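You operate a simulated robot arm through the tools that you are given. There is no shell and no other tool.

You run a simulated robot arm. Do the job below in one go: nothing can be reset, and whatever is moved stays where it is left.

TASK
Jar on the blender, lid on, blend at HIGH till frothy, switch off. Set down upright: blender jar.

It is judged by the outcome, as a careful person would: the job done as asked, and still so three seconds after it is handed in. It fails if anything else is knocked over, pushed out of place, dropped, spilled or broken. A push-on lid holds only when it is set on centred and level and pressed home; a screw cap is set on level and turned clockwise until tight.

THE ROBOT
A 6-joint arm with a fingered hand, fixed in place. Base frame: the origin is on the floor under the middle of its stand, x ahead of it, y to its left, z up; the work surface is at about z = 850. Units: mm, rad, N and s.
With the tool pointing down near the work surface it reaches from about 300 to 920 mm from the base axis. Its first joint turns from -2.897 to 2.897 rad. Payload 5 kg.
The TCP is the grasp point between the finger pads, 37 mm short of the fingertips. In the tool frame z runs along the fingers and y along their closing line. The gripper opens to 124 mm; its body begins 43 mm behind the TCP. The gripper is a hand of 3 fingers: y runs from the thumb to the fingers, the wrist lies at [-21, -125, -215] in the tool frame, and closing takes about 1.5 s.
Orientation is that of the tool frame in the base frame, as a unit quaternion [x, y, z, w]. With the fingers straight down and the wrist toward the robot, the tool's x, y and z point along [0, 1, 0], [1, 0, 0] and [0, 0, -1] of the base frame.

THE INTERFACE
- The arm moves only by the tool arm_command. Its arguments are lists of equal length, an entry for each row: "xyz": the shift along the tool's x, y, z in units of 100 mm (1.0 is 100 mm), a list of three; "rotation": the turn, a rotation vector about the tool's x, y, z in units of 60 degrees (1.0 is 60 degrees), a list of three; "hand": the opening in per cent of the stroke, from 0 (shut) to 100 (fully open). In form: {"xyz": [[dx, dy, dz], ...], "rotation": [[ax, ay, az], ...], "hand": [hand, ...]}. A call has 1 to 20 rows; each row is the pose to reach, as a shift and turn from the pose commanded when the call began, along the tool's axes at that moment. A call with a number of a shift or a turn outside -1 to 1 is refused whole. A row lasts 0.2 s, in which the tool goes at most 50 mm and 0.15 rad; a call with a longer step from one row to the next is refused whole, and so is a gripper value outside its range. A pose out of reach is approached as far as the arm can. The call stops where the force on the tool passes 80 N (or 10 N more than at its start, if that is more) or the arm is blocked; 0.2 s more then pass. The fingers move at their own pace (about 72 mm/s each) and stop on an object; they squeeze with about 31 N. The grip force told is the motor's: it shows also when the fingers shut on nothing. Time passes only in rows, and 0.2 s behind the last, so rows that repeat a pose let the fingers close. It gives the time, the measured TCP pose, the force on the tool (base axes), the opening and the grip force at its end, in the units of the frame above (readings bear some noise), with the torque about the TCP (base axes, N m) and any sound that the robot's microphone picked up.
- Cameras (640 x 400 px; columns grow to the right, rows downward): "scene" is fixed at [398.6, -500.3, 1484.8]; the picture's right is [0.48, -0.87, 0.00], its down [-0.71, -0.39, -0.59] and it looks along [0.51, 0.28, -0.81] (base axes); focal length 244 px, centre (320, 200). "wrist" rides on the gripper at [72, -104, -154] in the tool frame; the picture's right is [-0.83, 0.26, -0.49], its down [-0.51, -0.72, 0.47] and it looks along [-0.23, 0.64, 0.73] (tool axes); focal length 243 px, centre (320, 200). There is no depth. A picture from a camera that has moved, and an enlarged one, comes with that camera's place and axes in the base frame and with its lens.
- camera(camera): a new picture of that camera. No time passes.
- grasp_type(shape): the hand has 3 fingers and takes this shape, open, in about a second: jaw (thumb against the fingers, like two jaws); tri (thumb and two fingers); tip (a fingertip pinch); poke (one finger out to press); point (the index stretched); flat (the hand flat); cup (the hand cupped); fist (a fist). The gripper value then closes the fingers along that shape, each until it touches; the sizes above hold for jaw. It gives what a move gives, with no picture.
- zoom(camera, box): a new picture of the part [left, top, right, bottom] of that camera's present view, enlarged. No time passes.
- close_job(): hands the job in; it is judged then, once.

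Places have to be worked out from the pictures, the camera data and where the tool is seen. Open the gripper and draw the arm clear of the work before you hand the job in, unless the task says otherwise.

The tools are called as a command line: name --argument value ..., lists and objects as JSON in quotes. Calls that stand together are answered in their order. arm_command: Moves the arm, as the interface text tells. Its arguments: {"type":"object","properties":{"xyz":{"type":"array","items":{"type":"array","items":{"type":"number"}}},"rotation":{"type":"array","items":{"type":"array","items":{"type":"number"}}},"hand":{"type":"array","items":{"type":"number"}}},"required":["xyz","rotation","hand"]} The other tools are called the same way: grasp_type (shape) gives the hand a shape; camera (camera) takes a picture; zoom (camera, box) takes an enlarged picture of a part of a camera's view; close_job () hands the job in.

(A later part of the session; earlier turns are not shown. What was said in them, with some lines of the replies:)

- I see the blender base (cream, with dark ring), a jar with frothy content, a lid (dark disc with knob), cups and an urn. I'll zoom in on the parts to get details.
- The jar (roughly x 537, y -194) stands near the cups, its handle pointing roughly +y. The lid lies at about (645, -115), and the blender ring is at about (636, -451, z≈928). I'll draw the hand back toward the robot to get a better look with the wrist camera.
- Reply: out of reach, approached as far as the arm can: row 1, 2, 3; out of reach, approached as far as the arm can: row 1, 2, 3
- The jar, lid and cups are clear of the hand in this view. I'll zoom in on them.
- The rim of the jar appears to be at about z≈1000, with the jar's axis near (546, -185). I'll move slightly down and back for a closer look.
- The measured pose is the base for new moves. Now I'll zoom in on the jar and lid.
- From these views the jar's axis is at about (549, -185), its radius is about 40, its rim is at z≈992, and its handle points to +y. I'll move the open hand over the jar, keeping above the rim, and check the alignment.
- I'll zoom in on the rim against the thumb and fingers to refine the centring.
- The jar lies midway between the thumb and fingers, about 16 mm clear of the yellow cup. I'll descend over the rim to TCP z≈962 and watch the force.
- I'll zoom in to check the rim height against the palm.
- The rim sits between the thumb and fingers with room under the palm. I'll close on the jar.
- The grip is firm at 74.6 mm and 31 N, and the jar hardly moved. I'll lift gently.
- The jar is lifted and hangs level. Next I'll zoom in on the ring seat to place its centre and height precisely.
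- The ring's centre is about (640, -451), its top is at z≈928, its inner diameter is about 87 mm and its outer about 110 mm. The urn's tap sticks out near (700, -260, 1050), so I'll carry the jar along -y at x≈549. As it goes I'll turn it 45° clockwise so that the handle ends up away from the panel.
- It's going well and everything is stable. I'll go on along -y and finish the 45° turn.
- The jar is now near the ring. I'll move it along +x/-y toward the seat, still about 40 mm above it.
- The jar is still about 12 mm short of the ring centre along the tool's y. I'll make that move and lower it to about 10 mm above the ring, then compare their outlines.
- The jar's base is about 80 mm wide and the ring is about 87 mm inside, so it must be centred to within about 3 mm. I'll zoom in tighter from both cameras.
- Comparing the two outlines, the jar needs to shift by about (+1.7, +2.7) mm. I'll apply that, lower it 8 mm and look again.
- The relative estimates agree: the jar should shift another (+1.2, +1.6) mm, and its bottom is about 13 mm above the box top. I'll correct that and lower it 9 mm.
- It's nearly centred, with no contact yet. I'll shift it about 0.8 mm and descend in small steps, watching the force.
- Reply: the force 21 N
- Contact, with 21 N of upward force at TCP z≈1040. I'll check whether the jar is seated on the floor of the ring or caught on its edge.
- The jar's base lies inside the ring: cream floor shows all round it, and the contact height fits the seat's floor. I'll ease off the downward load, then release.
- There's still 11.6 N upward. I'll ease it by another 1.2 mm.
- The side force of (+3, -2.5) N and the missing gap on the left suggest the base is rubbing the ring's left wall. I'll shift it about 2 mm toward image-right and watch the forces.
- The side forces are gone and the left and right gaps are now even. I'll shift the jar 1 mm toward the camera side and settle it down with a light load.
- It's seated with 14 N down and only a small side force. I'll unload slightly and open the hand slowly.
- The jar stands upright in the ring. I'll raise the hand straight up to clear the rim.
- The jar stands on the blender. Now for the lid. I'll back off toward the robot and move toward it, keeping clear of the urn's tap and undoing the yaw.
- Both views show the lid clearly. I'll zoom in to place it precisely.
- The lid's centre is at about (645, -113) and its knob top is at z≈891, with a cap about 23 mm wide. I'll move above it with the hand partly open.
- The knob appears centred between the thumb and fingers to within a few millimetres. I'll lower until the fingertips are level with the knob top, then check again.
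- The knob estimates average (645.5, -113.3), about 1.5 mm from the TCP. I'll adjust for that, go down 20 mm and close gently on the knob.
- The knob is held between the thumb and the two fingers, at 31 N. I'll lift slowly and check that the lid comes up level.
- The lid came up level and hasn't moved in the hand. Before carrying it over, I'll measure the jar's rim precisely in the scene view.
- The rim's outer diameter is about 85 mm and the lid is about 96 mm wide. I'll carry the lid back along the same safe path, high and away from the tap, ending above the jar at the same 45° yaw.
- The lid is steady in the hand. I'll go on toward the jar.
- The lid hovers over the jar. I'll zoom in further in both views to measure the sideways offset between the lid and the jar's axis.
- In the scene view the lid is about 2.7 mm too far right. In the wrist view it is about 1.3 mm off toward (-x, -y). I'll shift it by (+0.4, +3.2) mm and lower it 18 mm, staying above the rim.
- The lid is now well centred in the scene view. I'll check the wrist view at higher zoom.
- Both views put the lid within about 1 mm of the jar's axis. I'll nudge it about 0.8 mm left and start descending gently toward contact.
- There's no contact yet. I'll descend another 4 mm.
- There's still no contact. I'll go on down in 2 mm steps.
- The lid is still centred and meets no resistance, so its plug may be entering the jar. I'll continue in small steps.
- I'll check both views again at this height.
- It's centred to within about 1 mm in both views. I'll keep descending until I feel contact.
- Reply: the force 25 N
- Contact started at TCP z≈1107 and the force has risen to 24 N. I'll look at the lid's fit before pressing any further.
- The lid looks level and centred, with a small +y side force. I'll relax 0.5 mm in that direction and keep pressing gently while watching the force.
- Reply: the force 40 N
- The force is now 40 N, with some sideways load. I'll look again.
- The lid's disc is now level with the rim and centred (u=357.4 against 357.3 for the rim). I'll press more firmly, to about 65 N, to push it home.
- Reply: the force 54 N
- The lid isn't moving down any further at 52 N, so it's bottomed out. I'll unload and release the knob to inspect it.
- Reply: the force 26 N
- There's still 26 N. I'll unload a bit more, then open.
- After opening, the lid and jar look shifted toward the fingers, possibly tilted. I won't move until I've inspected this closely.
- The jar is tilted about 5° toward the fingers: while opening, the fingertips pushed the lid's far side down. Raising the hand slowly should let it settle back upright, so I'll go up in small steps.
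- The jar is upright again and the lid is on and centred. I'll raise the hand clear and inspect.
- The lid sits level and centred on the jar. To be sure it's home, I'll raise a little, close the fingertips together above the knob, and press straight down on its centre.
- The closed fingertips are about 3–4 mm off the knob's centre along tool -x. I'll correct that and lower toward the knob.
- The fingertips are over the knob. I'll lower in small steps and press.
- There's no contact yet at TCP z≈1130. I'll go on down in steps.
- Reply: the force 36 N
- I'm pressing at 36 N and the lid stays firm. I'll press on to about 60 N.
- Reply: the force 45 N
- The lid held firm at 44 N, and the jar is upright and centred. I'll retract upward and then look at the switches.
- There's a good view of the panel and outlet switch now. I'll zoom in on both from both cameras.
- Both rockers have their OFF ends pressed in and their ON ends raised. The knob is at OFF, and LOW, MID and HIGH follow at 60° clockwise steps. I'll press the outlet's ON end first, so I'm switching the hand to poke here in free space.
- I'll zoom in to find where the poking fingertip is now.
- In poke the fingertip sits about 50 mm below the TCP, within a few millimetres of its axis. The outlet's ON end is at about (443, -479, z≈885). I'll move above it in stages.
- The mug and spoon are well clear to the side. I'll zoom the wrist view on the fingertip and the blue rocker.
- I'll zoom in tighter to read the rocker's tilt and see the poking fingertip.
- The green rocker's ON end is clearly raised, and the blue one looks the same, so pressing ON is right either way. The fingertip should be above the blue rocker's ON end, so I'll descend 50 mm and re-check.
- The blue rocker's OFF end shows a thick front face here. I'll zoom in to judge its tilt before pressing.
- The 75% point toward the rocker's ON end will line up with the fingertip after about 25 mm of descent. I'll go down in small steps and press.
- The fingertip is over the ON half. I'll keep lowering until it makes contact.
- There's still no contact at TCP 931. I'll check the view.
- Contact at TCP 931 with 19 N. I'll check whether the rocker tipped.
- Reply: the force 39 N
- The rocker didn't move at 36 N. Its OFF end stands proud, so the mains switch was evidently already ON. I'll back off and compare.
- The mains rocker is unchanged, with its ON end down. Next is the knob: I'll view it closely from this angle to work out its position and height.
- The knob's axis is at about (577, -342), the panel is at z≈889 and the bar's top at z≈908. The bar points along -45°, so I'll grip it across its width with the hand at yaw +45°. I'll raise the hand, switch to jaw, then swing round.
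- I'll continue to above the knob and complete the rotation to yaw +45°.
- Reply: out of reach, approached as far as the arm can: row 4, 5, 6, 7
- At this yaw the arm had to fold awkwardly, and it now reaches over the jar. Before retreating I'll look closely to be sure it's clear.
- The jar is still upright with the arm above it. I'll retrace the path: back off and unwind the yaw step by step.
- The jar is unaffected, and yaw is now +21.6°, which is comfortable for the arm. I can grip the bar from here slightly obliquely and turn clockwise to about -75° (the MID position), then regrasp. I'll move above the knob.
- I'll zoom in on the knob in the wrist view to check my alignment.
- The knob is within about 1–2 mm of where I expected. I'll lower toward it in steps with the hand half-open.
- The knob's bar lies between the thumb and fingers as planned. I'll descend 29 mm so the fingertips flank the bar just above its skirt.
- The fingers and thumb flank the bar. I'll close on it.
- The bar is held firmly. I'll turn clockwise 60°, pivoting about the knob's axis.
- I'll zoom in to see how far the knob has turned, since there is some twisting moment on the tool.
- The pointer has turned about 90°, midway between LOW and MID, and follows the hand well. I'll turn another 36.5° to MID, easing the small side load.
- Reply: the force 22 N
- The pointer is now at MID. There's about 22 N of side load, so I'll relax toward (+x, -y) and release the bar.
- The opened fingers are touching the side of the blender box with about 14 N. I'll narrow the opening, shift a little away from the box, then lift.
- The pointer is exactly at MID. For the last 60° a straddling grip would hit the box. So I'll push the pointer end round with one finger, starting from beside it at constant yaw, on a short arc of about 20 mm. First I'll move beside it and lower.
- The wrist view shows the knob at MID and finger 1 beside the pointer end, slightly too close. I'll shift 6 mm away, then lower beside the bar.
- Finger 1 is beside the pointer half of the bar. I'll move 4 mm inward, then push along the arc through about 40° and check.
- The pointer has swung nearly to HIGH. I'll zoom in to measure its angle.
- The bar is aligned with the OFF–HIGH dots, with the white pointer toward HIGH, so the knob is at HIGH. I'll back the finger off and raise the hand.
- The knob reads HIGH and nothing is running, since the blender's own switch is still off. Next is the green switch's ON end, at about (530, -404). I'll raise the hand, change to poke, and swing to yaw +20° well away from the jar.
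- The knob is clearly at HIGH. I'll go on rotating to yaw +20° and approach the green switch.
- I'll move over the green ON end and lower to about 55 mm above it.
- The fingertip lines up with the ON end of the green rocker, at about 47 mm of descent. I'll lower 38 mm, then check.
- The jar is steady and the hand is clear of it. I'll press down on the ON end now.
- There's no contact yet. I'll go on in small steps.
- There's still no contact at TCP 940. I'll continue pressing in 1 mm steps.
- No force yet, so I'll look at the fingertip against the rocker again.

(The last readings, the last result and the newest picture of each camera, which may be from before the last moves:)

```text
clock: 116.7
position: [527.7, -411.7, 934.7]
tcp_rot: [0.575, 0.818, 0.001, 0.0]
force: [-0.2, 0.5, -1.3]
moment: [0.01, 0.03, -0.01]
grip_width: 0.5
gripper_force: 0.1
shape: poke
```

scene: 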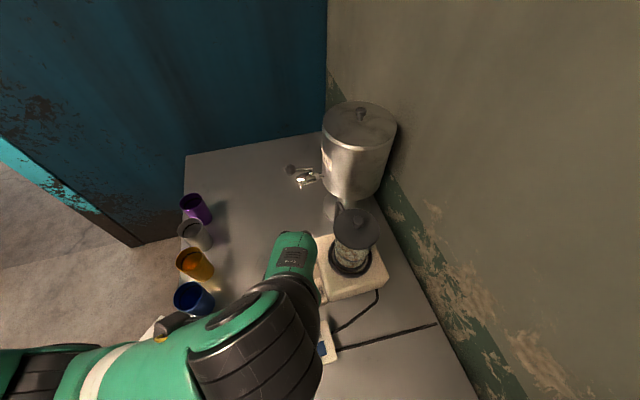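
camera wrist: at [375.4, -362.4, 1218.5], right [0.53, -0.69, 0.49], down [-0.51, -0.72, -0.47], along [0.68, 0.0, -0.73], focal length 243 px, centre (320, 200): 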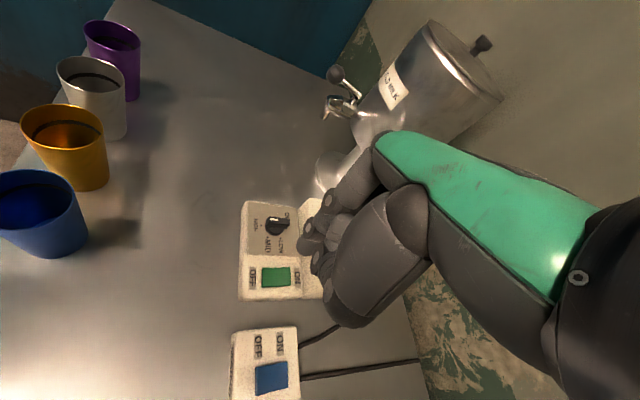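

The OFF end may be starting to rise, but I've felt no resistance yet. I'll press a little further.

arm_command --xyz '[[0, 0, 0.01], [0, 0, 0.02], [0, 0, 0.03], [0, 0, 0.03]]' --rotation '[[0, 0, 0], [0, 0, 0], [0, 0, 0], [0, 0, 0]]' --hand '[100, 100, 100, 100]'

zoom --camera "wrist" --box '[265, 205, 345, 285]'

zoom --camera "scene" --box '[310, 190, 400, 290]'

```text
clock: 117.7
position: [528.7, -409.5, 932.0]
tcp_rot: [0.575, 0.818, 0.001, 0.0]
force: [-1.0, 0.5, 0.3]
moment: [0.0, -0.03, 0.02]
grip_width: 0.0
gripper_force: 0.1
shape: poke
```

```text
5.00 times, centred on (305, 245) of wrist
camera zoom: at [404.7, -377.5, 1085.2], right [0.53, -0.69, 0.49], down [-0.51, -0.72, -0.47], along [0.68, 0.0, -0.73], focal length 1213 px, centre (395, -25)
```

zoom: 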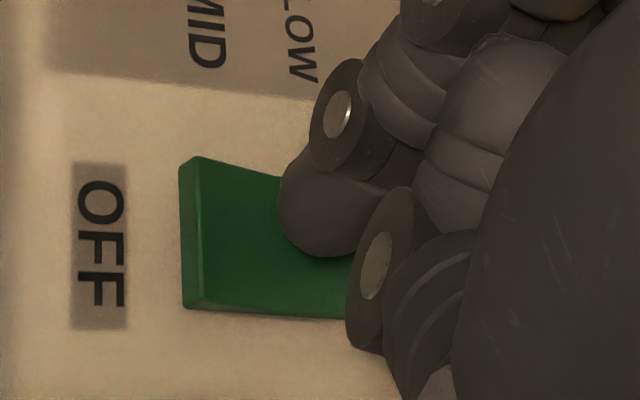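

```text
4.00 times, centred on (355, 240) of scene
camera zoom: at [398.6, -500.3, 1484.8], right [0.48, -0.87, 0.0], down [-0.71, -0.39, -0.59], along [0.51, 0.28, -0.81], focal length 976 px, centre (180, 40)
```

zoom: 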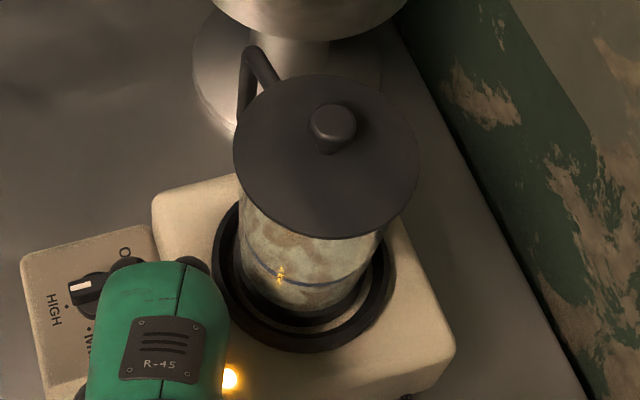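

The switch has tipped to ON: the OFF end is raised and an orange pilot light is lit. I'll lift the finger, hover over the OFF end and watch the jar.

arm_command --xyz '[[0, 0, -0.15], [0.1, -0.05, -0.3], [0.21, -0.11, -0.3]]' --rotation '[[0, 0, 0], [0, 0, 0], [0, 0, 0]]' --hand '[100, 100, 100]'

zoom --camera "scene" --box '[270, 190, 400, 320]'

zoom --camera "wrist" --box '[230, 170, 390, 330]'

```text
clock: 118.5
position: [511.9, -395.1, 962.7]
tcp_rot: [0.574, 0.819, 0.0, 0.0]
force: [0.4, 0.2, -0.7]
moment: [0.0, 0.0, 0.04]
grip_width: 0.0
gripper_force: 0.0
shape: poke
```

```text
3.08 times, centred on (335, 255) of scene
camera zoom: at [398.6, -500.3, 1484.8], right [0.48, -0.87, 0.0], down [-0.71, -0.39, -0.59], along [0.51, 0.28, -0.81], focal length 750 px, centre (274, 31)
```

zoom: 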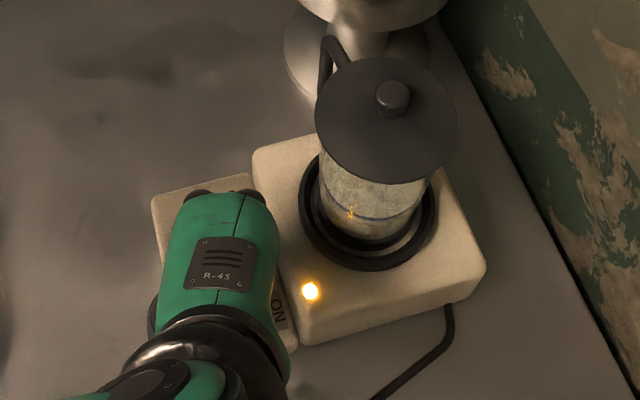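

```text
2.50 times, centred on (310, 250) of wrist
camera zoom: at [388.2, -363.2, 1115.7], right [0.53, -0.69, 0.49], down [-0.51, -0.72, -0.47], along [0.68, 0.0, -0.73], focal length 606 px, centre (345, 75)
```

zoom: 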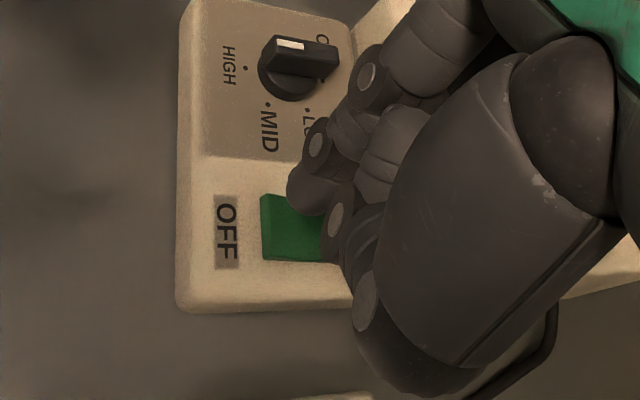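

The lamp is on but no motor sound was reported. I'll look closely at the contents.

zoom --camera "scene" --box '[325, 215, 385, 275]'

arm_command --xyz '[[0, 0, 0], [0, 0, 0], [0, 0, 0]]' --rotation '[[0, 0, 0], [0, 0, 0], [0, 0, 0]]' --hand '[100, 100, 100]'

zoom --camera "scene" --box '[325, 215, 385, 275]'

```text
6.67 times, centred on (355, 245) of scene
camera zoom: at [398.6, -500.3, 1484.8], right [0.48, -0.87, 0.0], down [-0.71, -0.39, -0.59], along [0.51, 0.28, -0.81], focal length 1626 px, centre (87, -100)
```

zoom: 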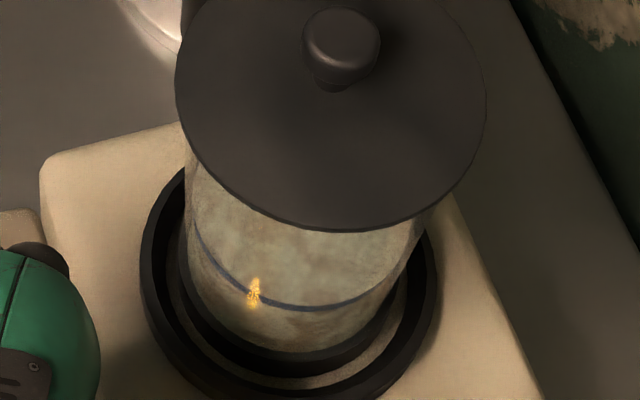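

```text
clock: 119.3
position: [511.7, -395.4, 962.6]
tcp_rot: [0.575, 0.818, 0.0, 0.0]
force: [-0.5, -0.2, 0.6]
moment: [-0.06, 0.02, 0.0]
grip_width: 0.0
gripper_force: 0.0
shape: poke
```

```text
6.67 times, centred on (355, 245) of scene
camera zoom: at [398.6, -500.3, 1484.8], right [0.48, -0.87, 0.0], down [-0.71, -0.39, -0.59], along [0.51, 0.28, -0.81], focal length 1626 px, centre (87, -100)
```

zoom: 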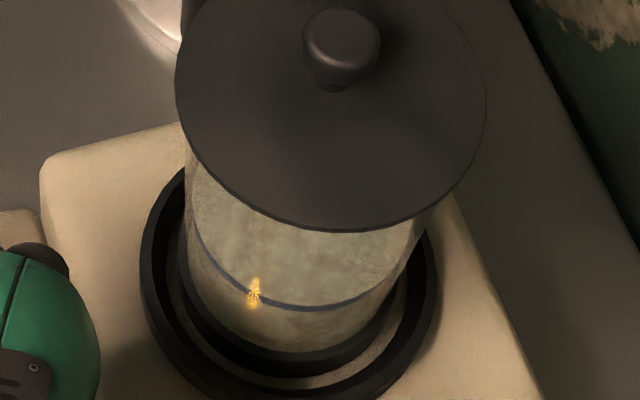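

The marbling is fading, so it's blending. I'll keep watching in short intervals, hovering ready over the OFF end.

arm_command --xyz '[[0, 0, 0], [0, 0, 0], [0, 0, 0], [0, 0, 0]]' --rotation '[[0, 0, 0], [0, 0, 0], [0, 0, 0], [0, 0, 0]]' --hand '[100, 100, 100, 100]'

zoom --camera "scene" --box '[325, 215, 385, 275]'

arm_command --xyz '[[0, 0, 0], [0, 0, 0], [0, 0, 0], [0, 0, 0]]' --rotation '[[0, 0, 0], [0, 0, 0], [0, 0, 0], [0, 0, 0]]' --hand '[100, 100, 100, 100]'

zoom --camera "scene" --box '[325, 215, 385, 275]'

```text
clock: 120.3
position: [512.4, -396.6, 962.7]
tcp_rot: [0.574, 0.819, 0.0, 0.0]
force: [0.4, 0.4, 0.2]
moment: [-0.02, 0.0, 0.0]
grip_width: 0.3
gripper_force: 0.1
shape: poke
```

```text
6.67 times, centred on (355, 245) of scene
camera zoom: at [398.6, -500.3, 1484.8], right [0.48, -0.87, 0.0], down [-0.71, -0.39, -0.59], along [0.51, 0.28, -0.81], focal length 1626 px, centre (87, -100)
```

zoom: 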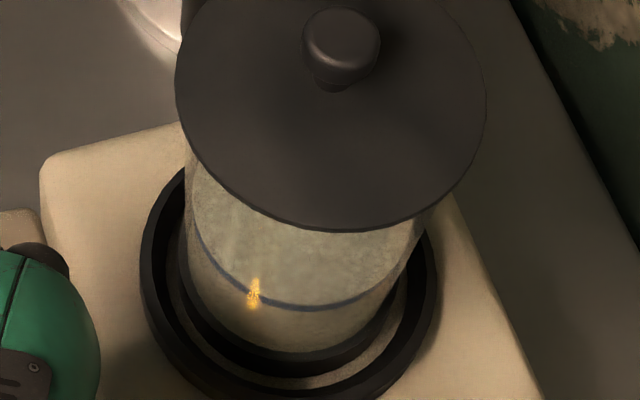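

```text
clock: 121.3
position: [511.1, -395.8, 962.9]
tcp_rot: [0.575, 0.818, 0.0, 0.0]
force: [-0.9, -0.6, 0.1]
moment: [0.0, 0.0, 0.01]
grip_width: 0.0
gripper_force: 0.1
shape: poke
```

```text
6.67 times, centred on (355, 245) of scene
camera zoom: at [398.6, -500.3, 1484.8], right [0.48, -0.87, 0.0], down [-0.71, -0.39, -0.59], along [0.51, 0.28, -0.81], focal length 1626 px, centre (87, -100)
```

zoom: 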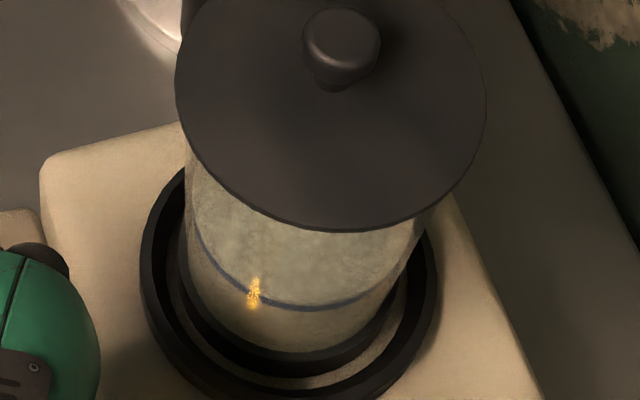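

It's uniform now. I'll keep blending and look for froth on the surface.

arm_command --xyz '[[0, 0, 0], [0, 0, 0], [0, 0, 0], [0, 0, 0], [0, 0, 0]]' --rotation '[[0, 0, 0], [0, 0, 0], [0, 0, 0], [0, 0, 0], [0, 0, 0]]' --hand '[100, 100, 100, 100, 100]'

zoom --camera "scene" --box '[330, 225, 375, 270]'

arm_command --xyz '[[0, 0, 0], [0, 0, 0], [0, 0, 0], [0, 0, 0], [0, 0, 0]]' --rotation '[[0, 0, 0], [0, 0, 0], [0, 0, 0], [0, 0, 0], [0, 0, 0]]' --hand '[100, 100, 100, 100, 100]'

zoom --camera "scene" --box '[330, 225, 375, 270]'

```text
clock: 122.5
position: [510.0, -395.8, 963.0]
tcp_rot: [0.575, 0.818, 0.0, 0.0]
force: [0.2, -0.1, -0.5]
moment: [0.0, 0.0, 0.01]
grip_width: 0.1
gripper_force: 0.1
shape: poke
```

```text
8.89 times, centred on (352, 248) of scene
camera zoom: at [398.6, -500.3, 1484.8], right [0.48, -0.87, 0.0], down [-0.71, -0.39, -0.59], along [0.51, 0.28, -0.81], focal length 2168 px, centre (31, -222)
```

zoom: 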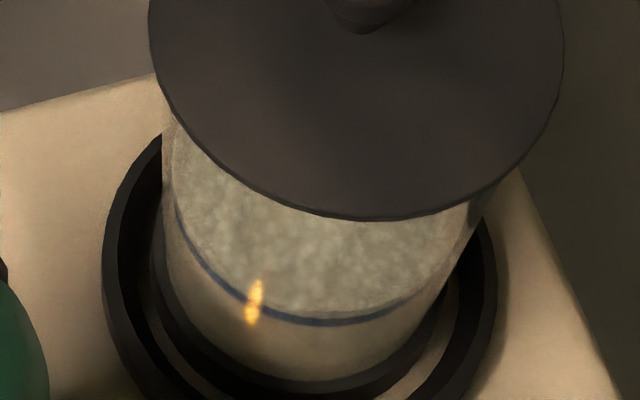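

```text
clock: 123.7
position: [510.8, -395.3, 962.4]
tcp_rot: [0.575, 0.818, 0.0, 0.0]
force: [-0.5, -0.7, 0.4]
moment: [-0.02, -0.03, -0.02]
grip_width: 0.0
gripper_force: 0.1
shape: poke
```

```text
8.89 times, centred on (352, 248) of scene
camera zoom: at [398.6, -500.3, 1484.8], right [0.48, -0.87, 0.0], down [-0.71, -0.39, -0.59], along [0.51, 0.28, -0.81], focal length 2168 px, centre (31, -222)
```

zoom: 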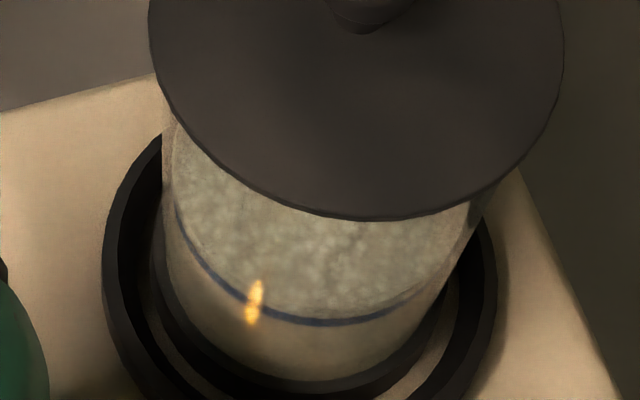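

A bubbly froth is forming on the surface. I'll give it about one more second and compare.

arm_command --xyz '[[0, 0, 0], [0, 0, 0], [0, 0, 0], [0, 0, 0], [0, 0, 0]]' --rotation '[[0, 0, 0], [0, 0, 0], [0, 0, 0], [0, 0, 0], [0, 0, 0]]' --hand '[100, 100, 100, 100, 100]'

zoom --camera "scene" --box '[330, 225, 375, 270]'

zoom --camera "wrist" --box '[230, 190, 350, 310]'

```text
clock: 124.9
position: [512.1, -396.7, 962.4]
tcp_rot: [0.574, 0.819, 0.0, 0.0]
force: [-0.2, -0.9, 0.0]
moment: [-0.02, 0.02, -0.01]
grip_width: 0.0
gripper_force: 0.0
shape: poke
```

```text
8.89 times, centred on (352, 248) of scene
camera zoom: at [398.6, -500.3, 1484.8], right [0.48, -0.87, 0.0], down [-0.71, -0.39, -0.59], along [0.51, 0.28, -0.81], focal length 2168 px, centre (31, -222)
```

zoom: 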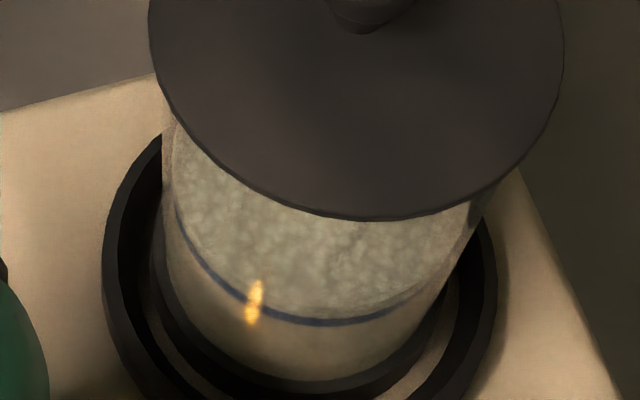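

```text
3.33 times, centred on (290, 250) of wrist
camera zoom: at [388.1, -363.3, 1115.5], right [0.53, -0.69, 0.49], down [-0.51, -0.72, -0.47], along [0.68, 0.0, -0.73], focal length 809 px, centre (420, 33)
```

zoom: 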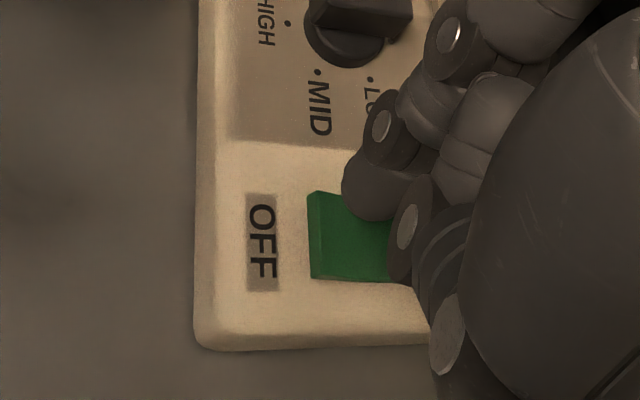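

The surface is now well frothed, so I'll switch off. I'll press the OFF end of the green rocker, shifting 3 mm further toward OFF and going down.

arm_command --xyz '[[0.027, -0.013, 0.1], [0.027, -0.013, 0.17], [0.027, -0.013, 0.21], [0.027, -0.013, 0.25], [0.027, -0.013, 0.29], [0.027, -0.013, 0.31], [0.027, -0.013, 0.31]]' --rotation '[[0, 0, 0], [0, 0, 0], [0, 0, 0], [0, 0, 0], [0, 0, 0], [0, 0, 0], [0, 0, 0]]' --hand '[100, 100, 100, 100, 100, 100, 100]'

zoom --camera "scene" --box '[270, 190, 400, 320]'

zoom --camera "wrist" --box '[250, 190, 370, 310]'

```text
clock: 126.5
position: [509.2, -392.2, 932.4]
tcp_rot: [0.575, 0.818, -0.001, 0.001]
force: [-1.0, 0.7, 6.0]
moment: [-0.06, 0.02, -0.01]
grip_width: 0.0
gripper_force: 0.1
shape: poke
```

```text
3.08 times, centred on (335, 255) of scene
camera zoom: at [398.6, -500.3, 1484.8], right [0.48, -0.87, 0.0], down [-0.71, -0.39, -0.59], along [0.51, 0.28, -0.81], focal length 750 px, centre (274, 31)
```

zoom: 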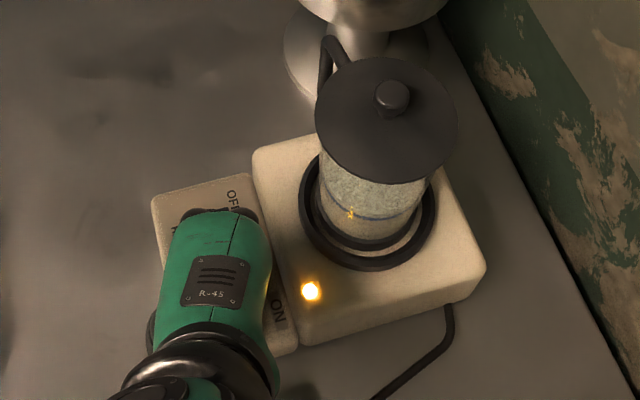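

```text
3.33 times, centred on (310, 250) of wrist
camera zoom: at [385.9, -358.9, 1085.1], right [0.53, -0.69, 0.49], down [-0.51, -0.72, -0.47], along [0.68, 0.0, -0.73], focal length 809 px, centre (353, 33)
```

zoom: 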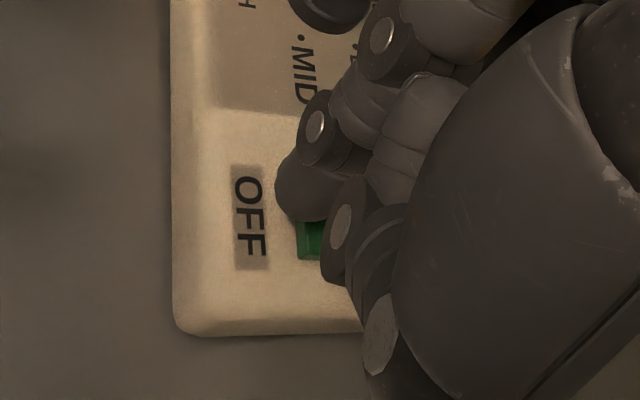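

Contact with 6 N, but the lamp is still lit. I'll press further.

arm_command --xyz '[[0, 0, 0.02], [0, 0, 0.04], [0, 0, 0.05]]' --rotation '[[0, 0, 0], [0, 0, 0], [0, 0, 0]]' --hand '[100, 100, 100]'

zoom --camera "scene" --box '[270, 190, 400, 320]'

zoom --camera "wrist" --box '[270, 210, 350, 290]'

```text
clock: 127.3
position: [510.0, -392.2, 929.2]
tcp_rot: [0.575, 0.818, 0.0, 0.003]
force: [-2.2, 4.7, 36.4]
moment: [-0.35, -0.09, 0.01]
grip_width: 0.0
gripper_force: 0.1
shape: poke
```

```text
3.08 times, centred on (335, 255) of scene
camera zoom: at [398.6, -500.3, 1484.8], right [0.48, -0.87, 0.0], down [-0.71, -0.39, -0.59], along [0.51, 0.28, -0.81], focal length 750 px, centre (274, 31)
```

zoom: 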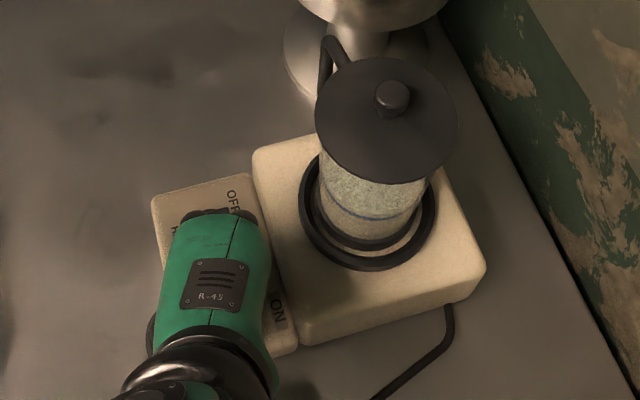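

```text
5.00 times, centred on (310, 250) of wrist
camera zoom: at [384.8, -358.7, 1081.7], right [0.53, -0.69, 0.5], down [-0.5, -0.72, -0.47], along [0.69, 0.0, -0.73], focal length 1213 px, centre (370, -50)
```

zoom: 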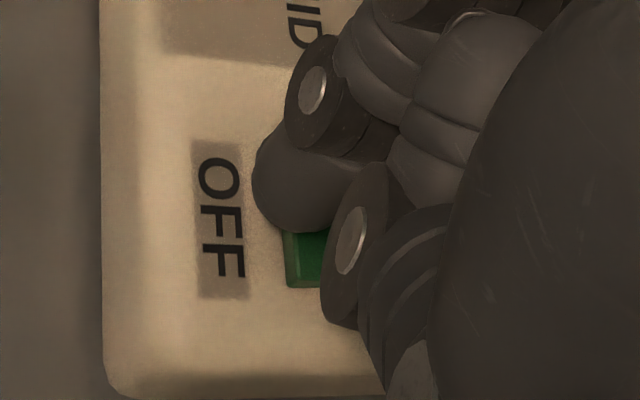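

The pilot light is out, so the blender is switched off. I'll lift the finger and verify the rocker, froth and jar.

arm_command --xyz '[[0, 0, -0.05], [0, 0, -0.2], [0, 0, -0.5], [0, 0, -0.8], [0, 0, -0.8]]' --rotation '[[0, 0, 0], [0, 0, 0], [0, 0, 0], [0, 0, 0], [0, 0, 0]]' --hand '[100, 100, 100, 100, 100]'

zoom --camera "wrist" --box '[210, 190, 350, 330]'

zoom --camera "scene" --box '[325, 215, 385, 275]'

```text
clock: 128.5
position: [506.4, -392.9, 1004.2]
tcp_rot: [0.576, 0.818, 0.001, -0.001]
force: [-0.3, -0.5, -0.4]
moment: [-0.02, 0.03, -0.01]
grip_width: 0.2
gripper_force: 0.0
shape: poke
```

```text
2.86 times, centred on (280, 260) of wrist
camera zoom: at [384.3, -359.0, 1158.4], right [0.53, -0.69, 0.49], down [-0.51, -0.72, -0.47], along [0.68, 0.0, -0.73], focal length 693 px, centre (434, 29)
```

zoom: 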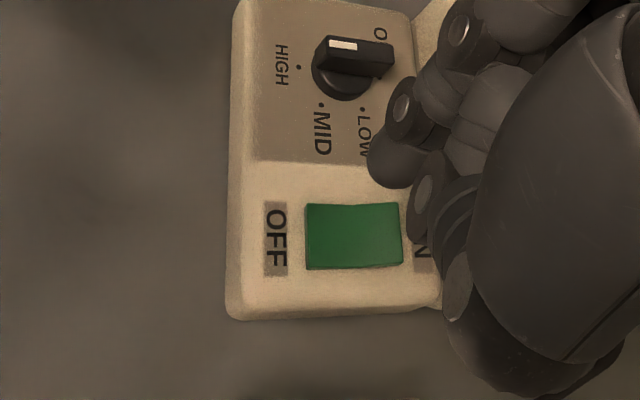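

```text
6.67 times, centred on (355, 245) of scene
camera zoom: at [398.6, -500.3, 1484.8], right [0.48, -0.87, 0.0], down [-0.71, -0.39, -0.59], along [0.51, 0.28, -0.81], focal length 1626 px, centre (87, -100)
```

zoom: 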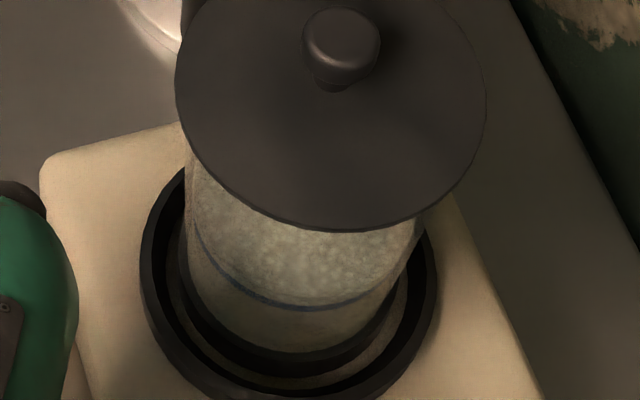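

The rocker is at OFF, the lamp is out, and the drink is frothy with the jar upright and the lid on. I'll raise the hand, open it, and draw the arm clear.

arm_command --xyz '[[0, 0, -0.3], [0, 0, -0.6], [0, -0.25, -0.6], [0, -0.5, -0.6], [0, -0.6, -0.6], [0, -0.6, -0.6]]' --rotation '[[0, 0, 0], [0, 0, 0], [0, 0, 0.1], [0, 0, 0.2], [0, 0, 0.3], [0, 0, 0.35]]' --hand '[100, 100, 100, 100, 100, 100]'

grasp_type --shape "jaw"

camera --camera "scene"

camera --camera "wrist"

```text
clock: 129.9
position: [452.5, -411.7, 1066.6]
tcp_rot: [0.715, 0.699, 0.0, 0.0]
force: [0.8, -1.3, -0.1]
moment: [0.02, 0.0, 0.0]
grip_width: 0.1
gripper_force: 0.0
shape: poke
```

```text
clock: 130.8
position: [452.8, -411.4, 1068.0]
tcp_rot: [0.714, 0.7, -0.001, 0.0]
force: [-0.1, 0.3, 0.4]
moment: [0.03, 0.02, 0.01]
grip_width: 123.9
gripper_force: 0.0
shape: jaw
```

```text
taken
```

scene: 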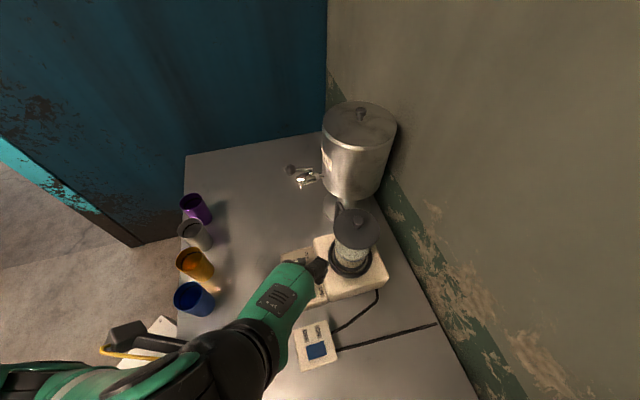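

```text
taken
camera wrist: at [349.1, -337.4, 1220.2], right [0.24, -0.84, 0.49], down [-0.73, -0.49, -0.47], along [0.64, -0.25, -0.73], focal length 243 px, centre (320, 200)
```

wrist: 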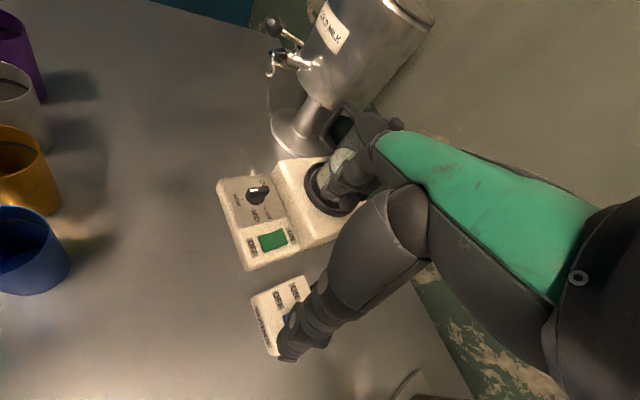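

Everything is upright and in place. I'll draw the open hand further back toward the robot, clear of the blender and cups, then do a final check.

arm_command --xyz '[[0.1, -0.25, -0.05], [0.2, -0.5, -0.1], [0.3, -0.7, -0.1], [0.3, -0.8, -0.1], [0.3, -0.8, -0.1]]' --rotation '[[0, 0, 0], [0, 0, 0], [0, 0, 0], [0, 0, 0], [0, 0, 0]]' --hand '[100, 100, 100, 100, 100]'

camera --camera "scene"

zoom --camera "scene" --box '[270, 190, 400, 320]'

zoom --camera "wrist" --box '[190, 100, 410, 300]'

```text
clock: 132.0
position: [378.6, -383.3, 1063.5]
tcp_rot: [0.715, 0.699, 0.0, 0.002]
force: [-0.2, 0.3, -0.2]
moment: [0.01, 0.01, -0.02]
grip_width: 123.8
gripper_force: 0.1
shape: jaw
out of reach, approached as far as the arm can: row 3, 4, 5
```

```text
taken
```

scene: 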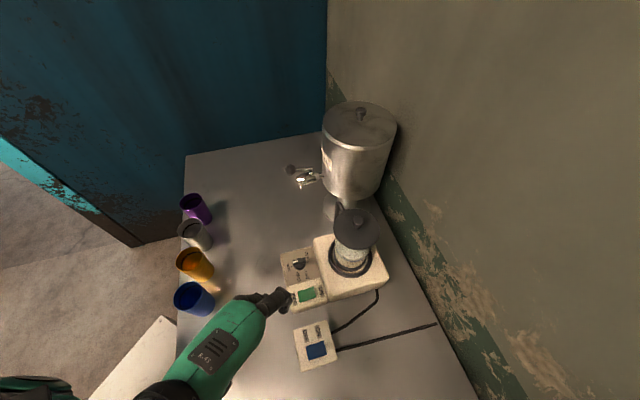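

```text
3.08 times, centred on (335, 255) of scene
camera zoom: at [398.6, -500.3, 1484.8], right [0.48, -0.87, 0.0], down [-0.71, -0.39, -0.59], along [0.51, 0.28, -0.81], focal length 750 px, centre (274, 31)
```

zoom: 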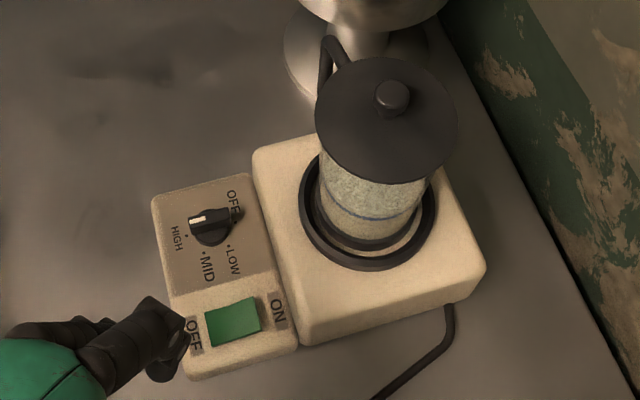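

```text
2.00 times, centred on (300, 200) of wrist
camera zoom: at [276.9, -307.9, 1216.5], right [0.24, -0.83, 0.49], down [-0.73, -0.49, -0.47], along [0.64, -0.25, -0.73], focal length 485 px, centre (360, 200)
```

zoom: 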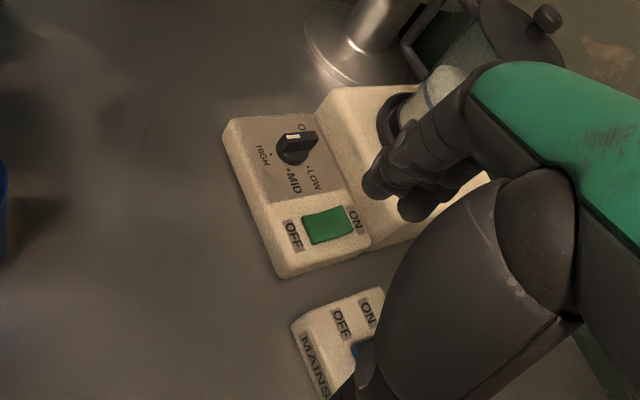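

The final check shows the jar upright on the blender with the lid on, the contents frothy, and the power switch at OFF with the lamp out. Nothing else has moved, and the hand is open and clear, so I'm handing the job in.

close_job

```text
The job is handed in.
```

The job is done and handed in. The jar is upright on the blender with the lid pressed on. The drink was blended at HIGH for roughly 10 seconds until it frothed, then switched off.

- **Switching off:** I used the blender's green ON/OFF switch, and the pilot light went out. The speed knob is still pointing at HIGH, so the blender would start at full speed the next time that switch is turned on. The wall-side mains switch was already on when I started, and I left it on.
- **Jar tilt:** When I let go of the lid, my fingers briefly tipped the jar by about 5° on the base. It settled straight back upright with the lid still on. I then pressed the lid down again, and I saw no spill.
- **Side contact:** While turning the knob, the hand pushed on the blender with up to about 22 N sideways. The blender did not shift.
- **Final check:** Before handing in, the scene camera showed the cups, milk urn and blender in place. The hand was open and drawn back from the work.
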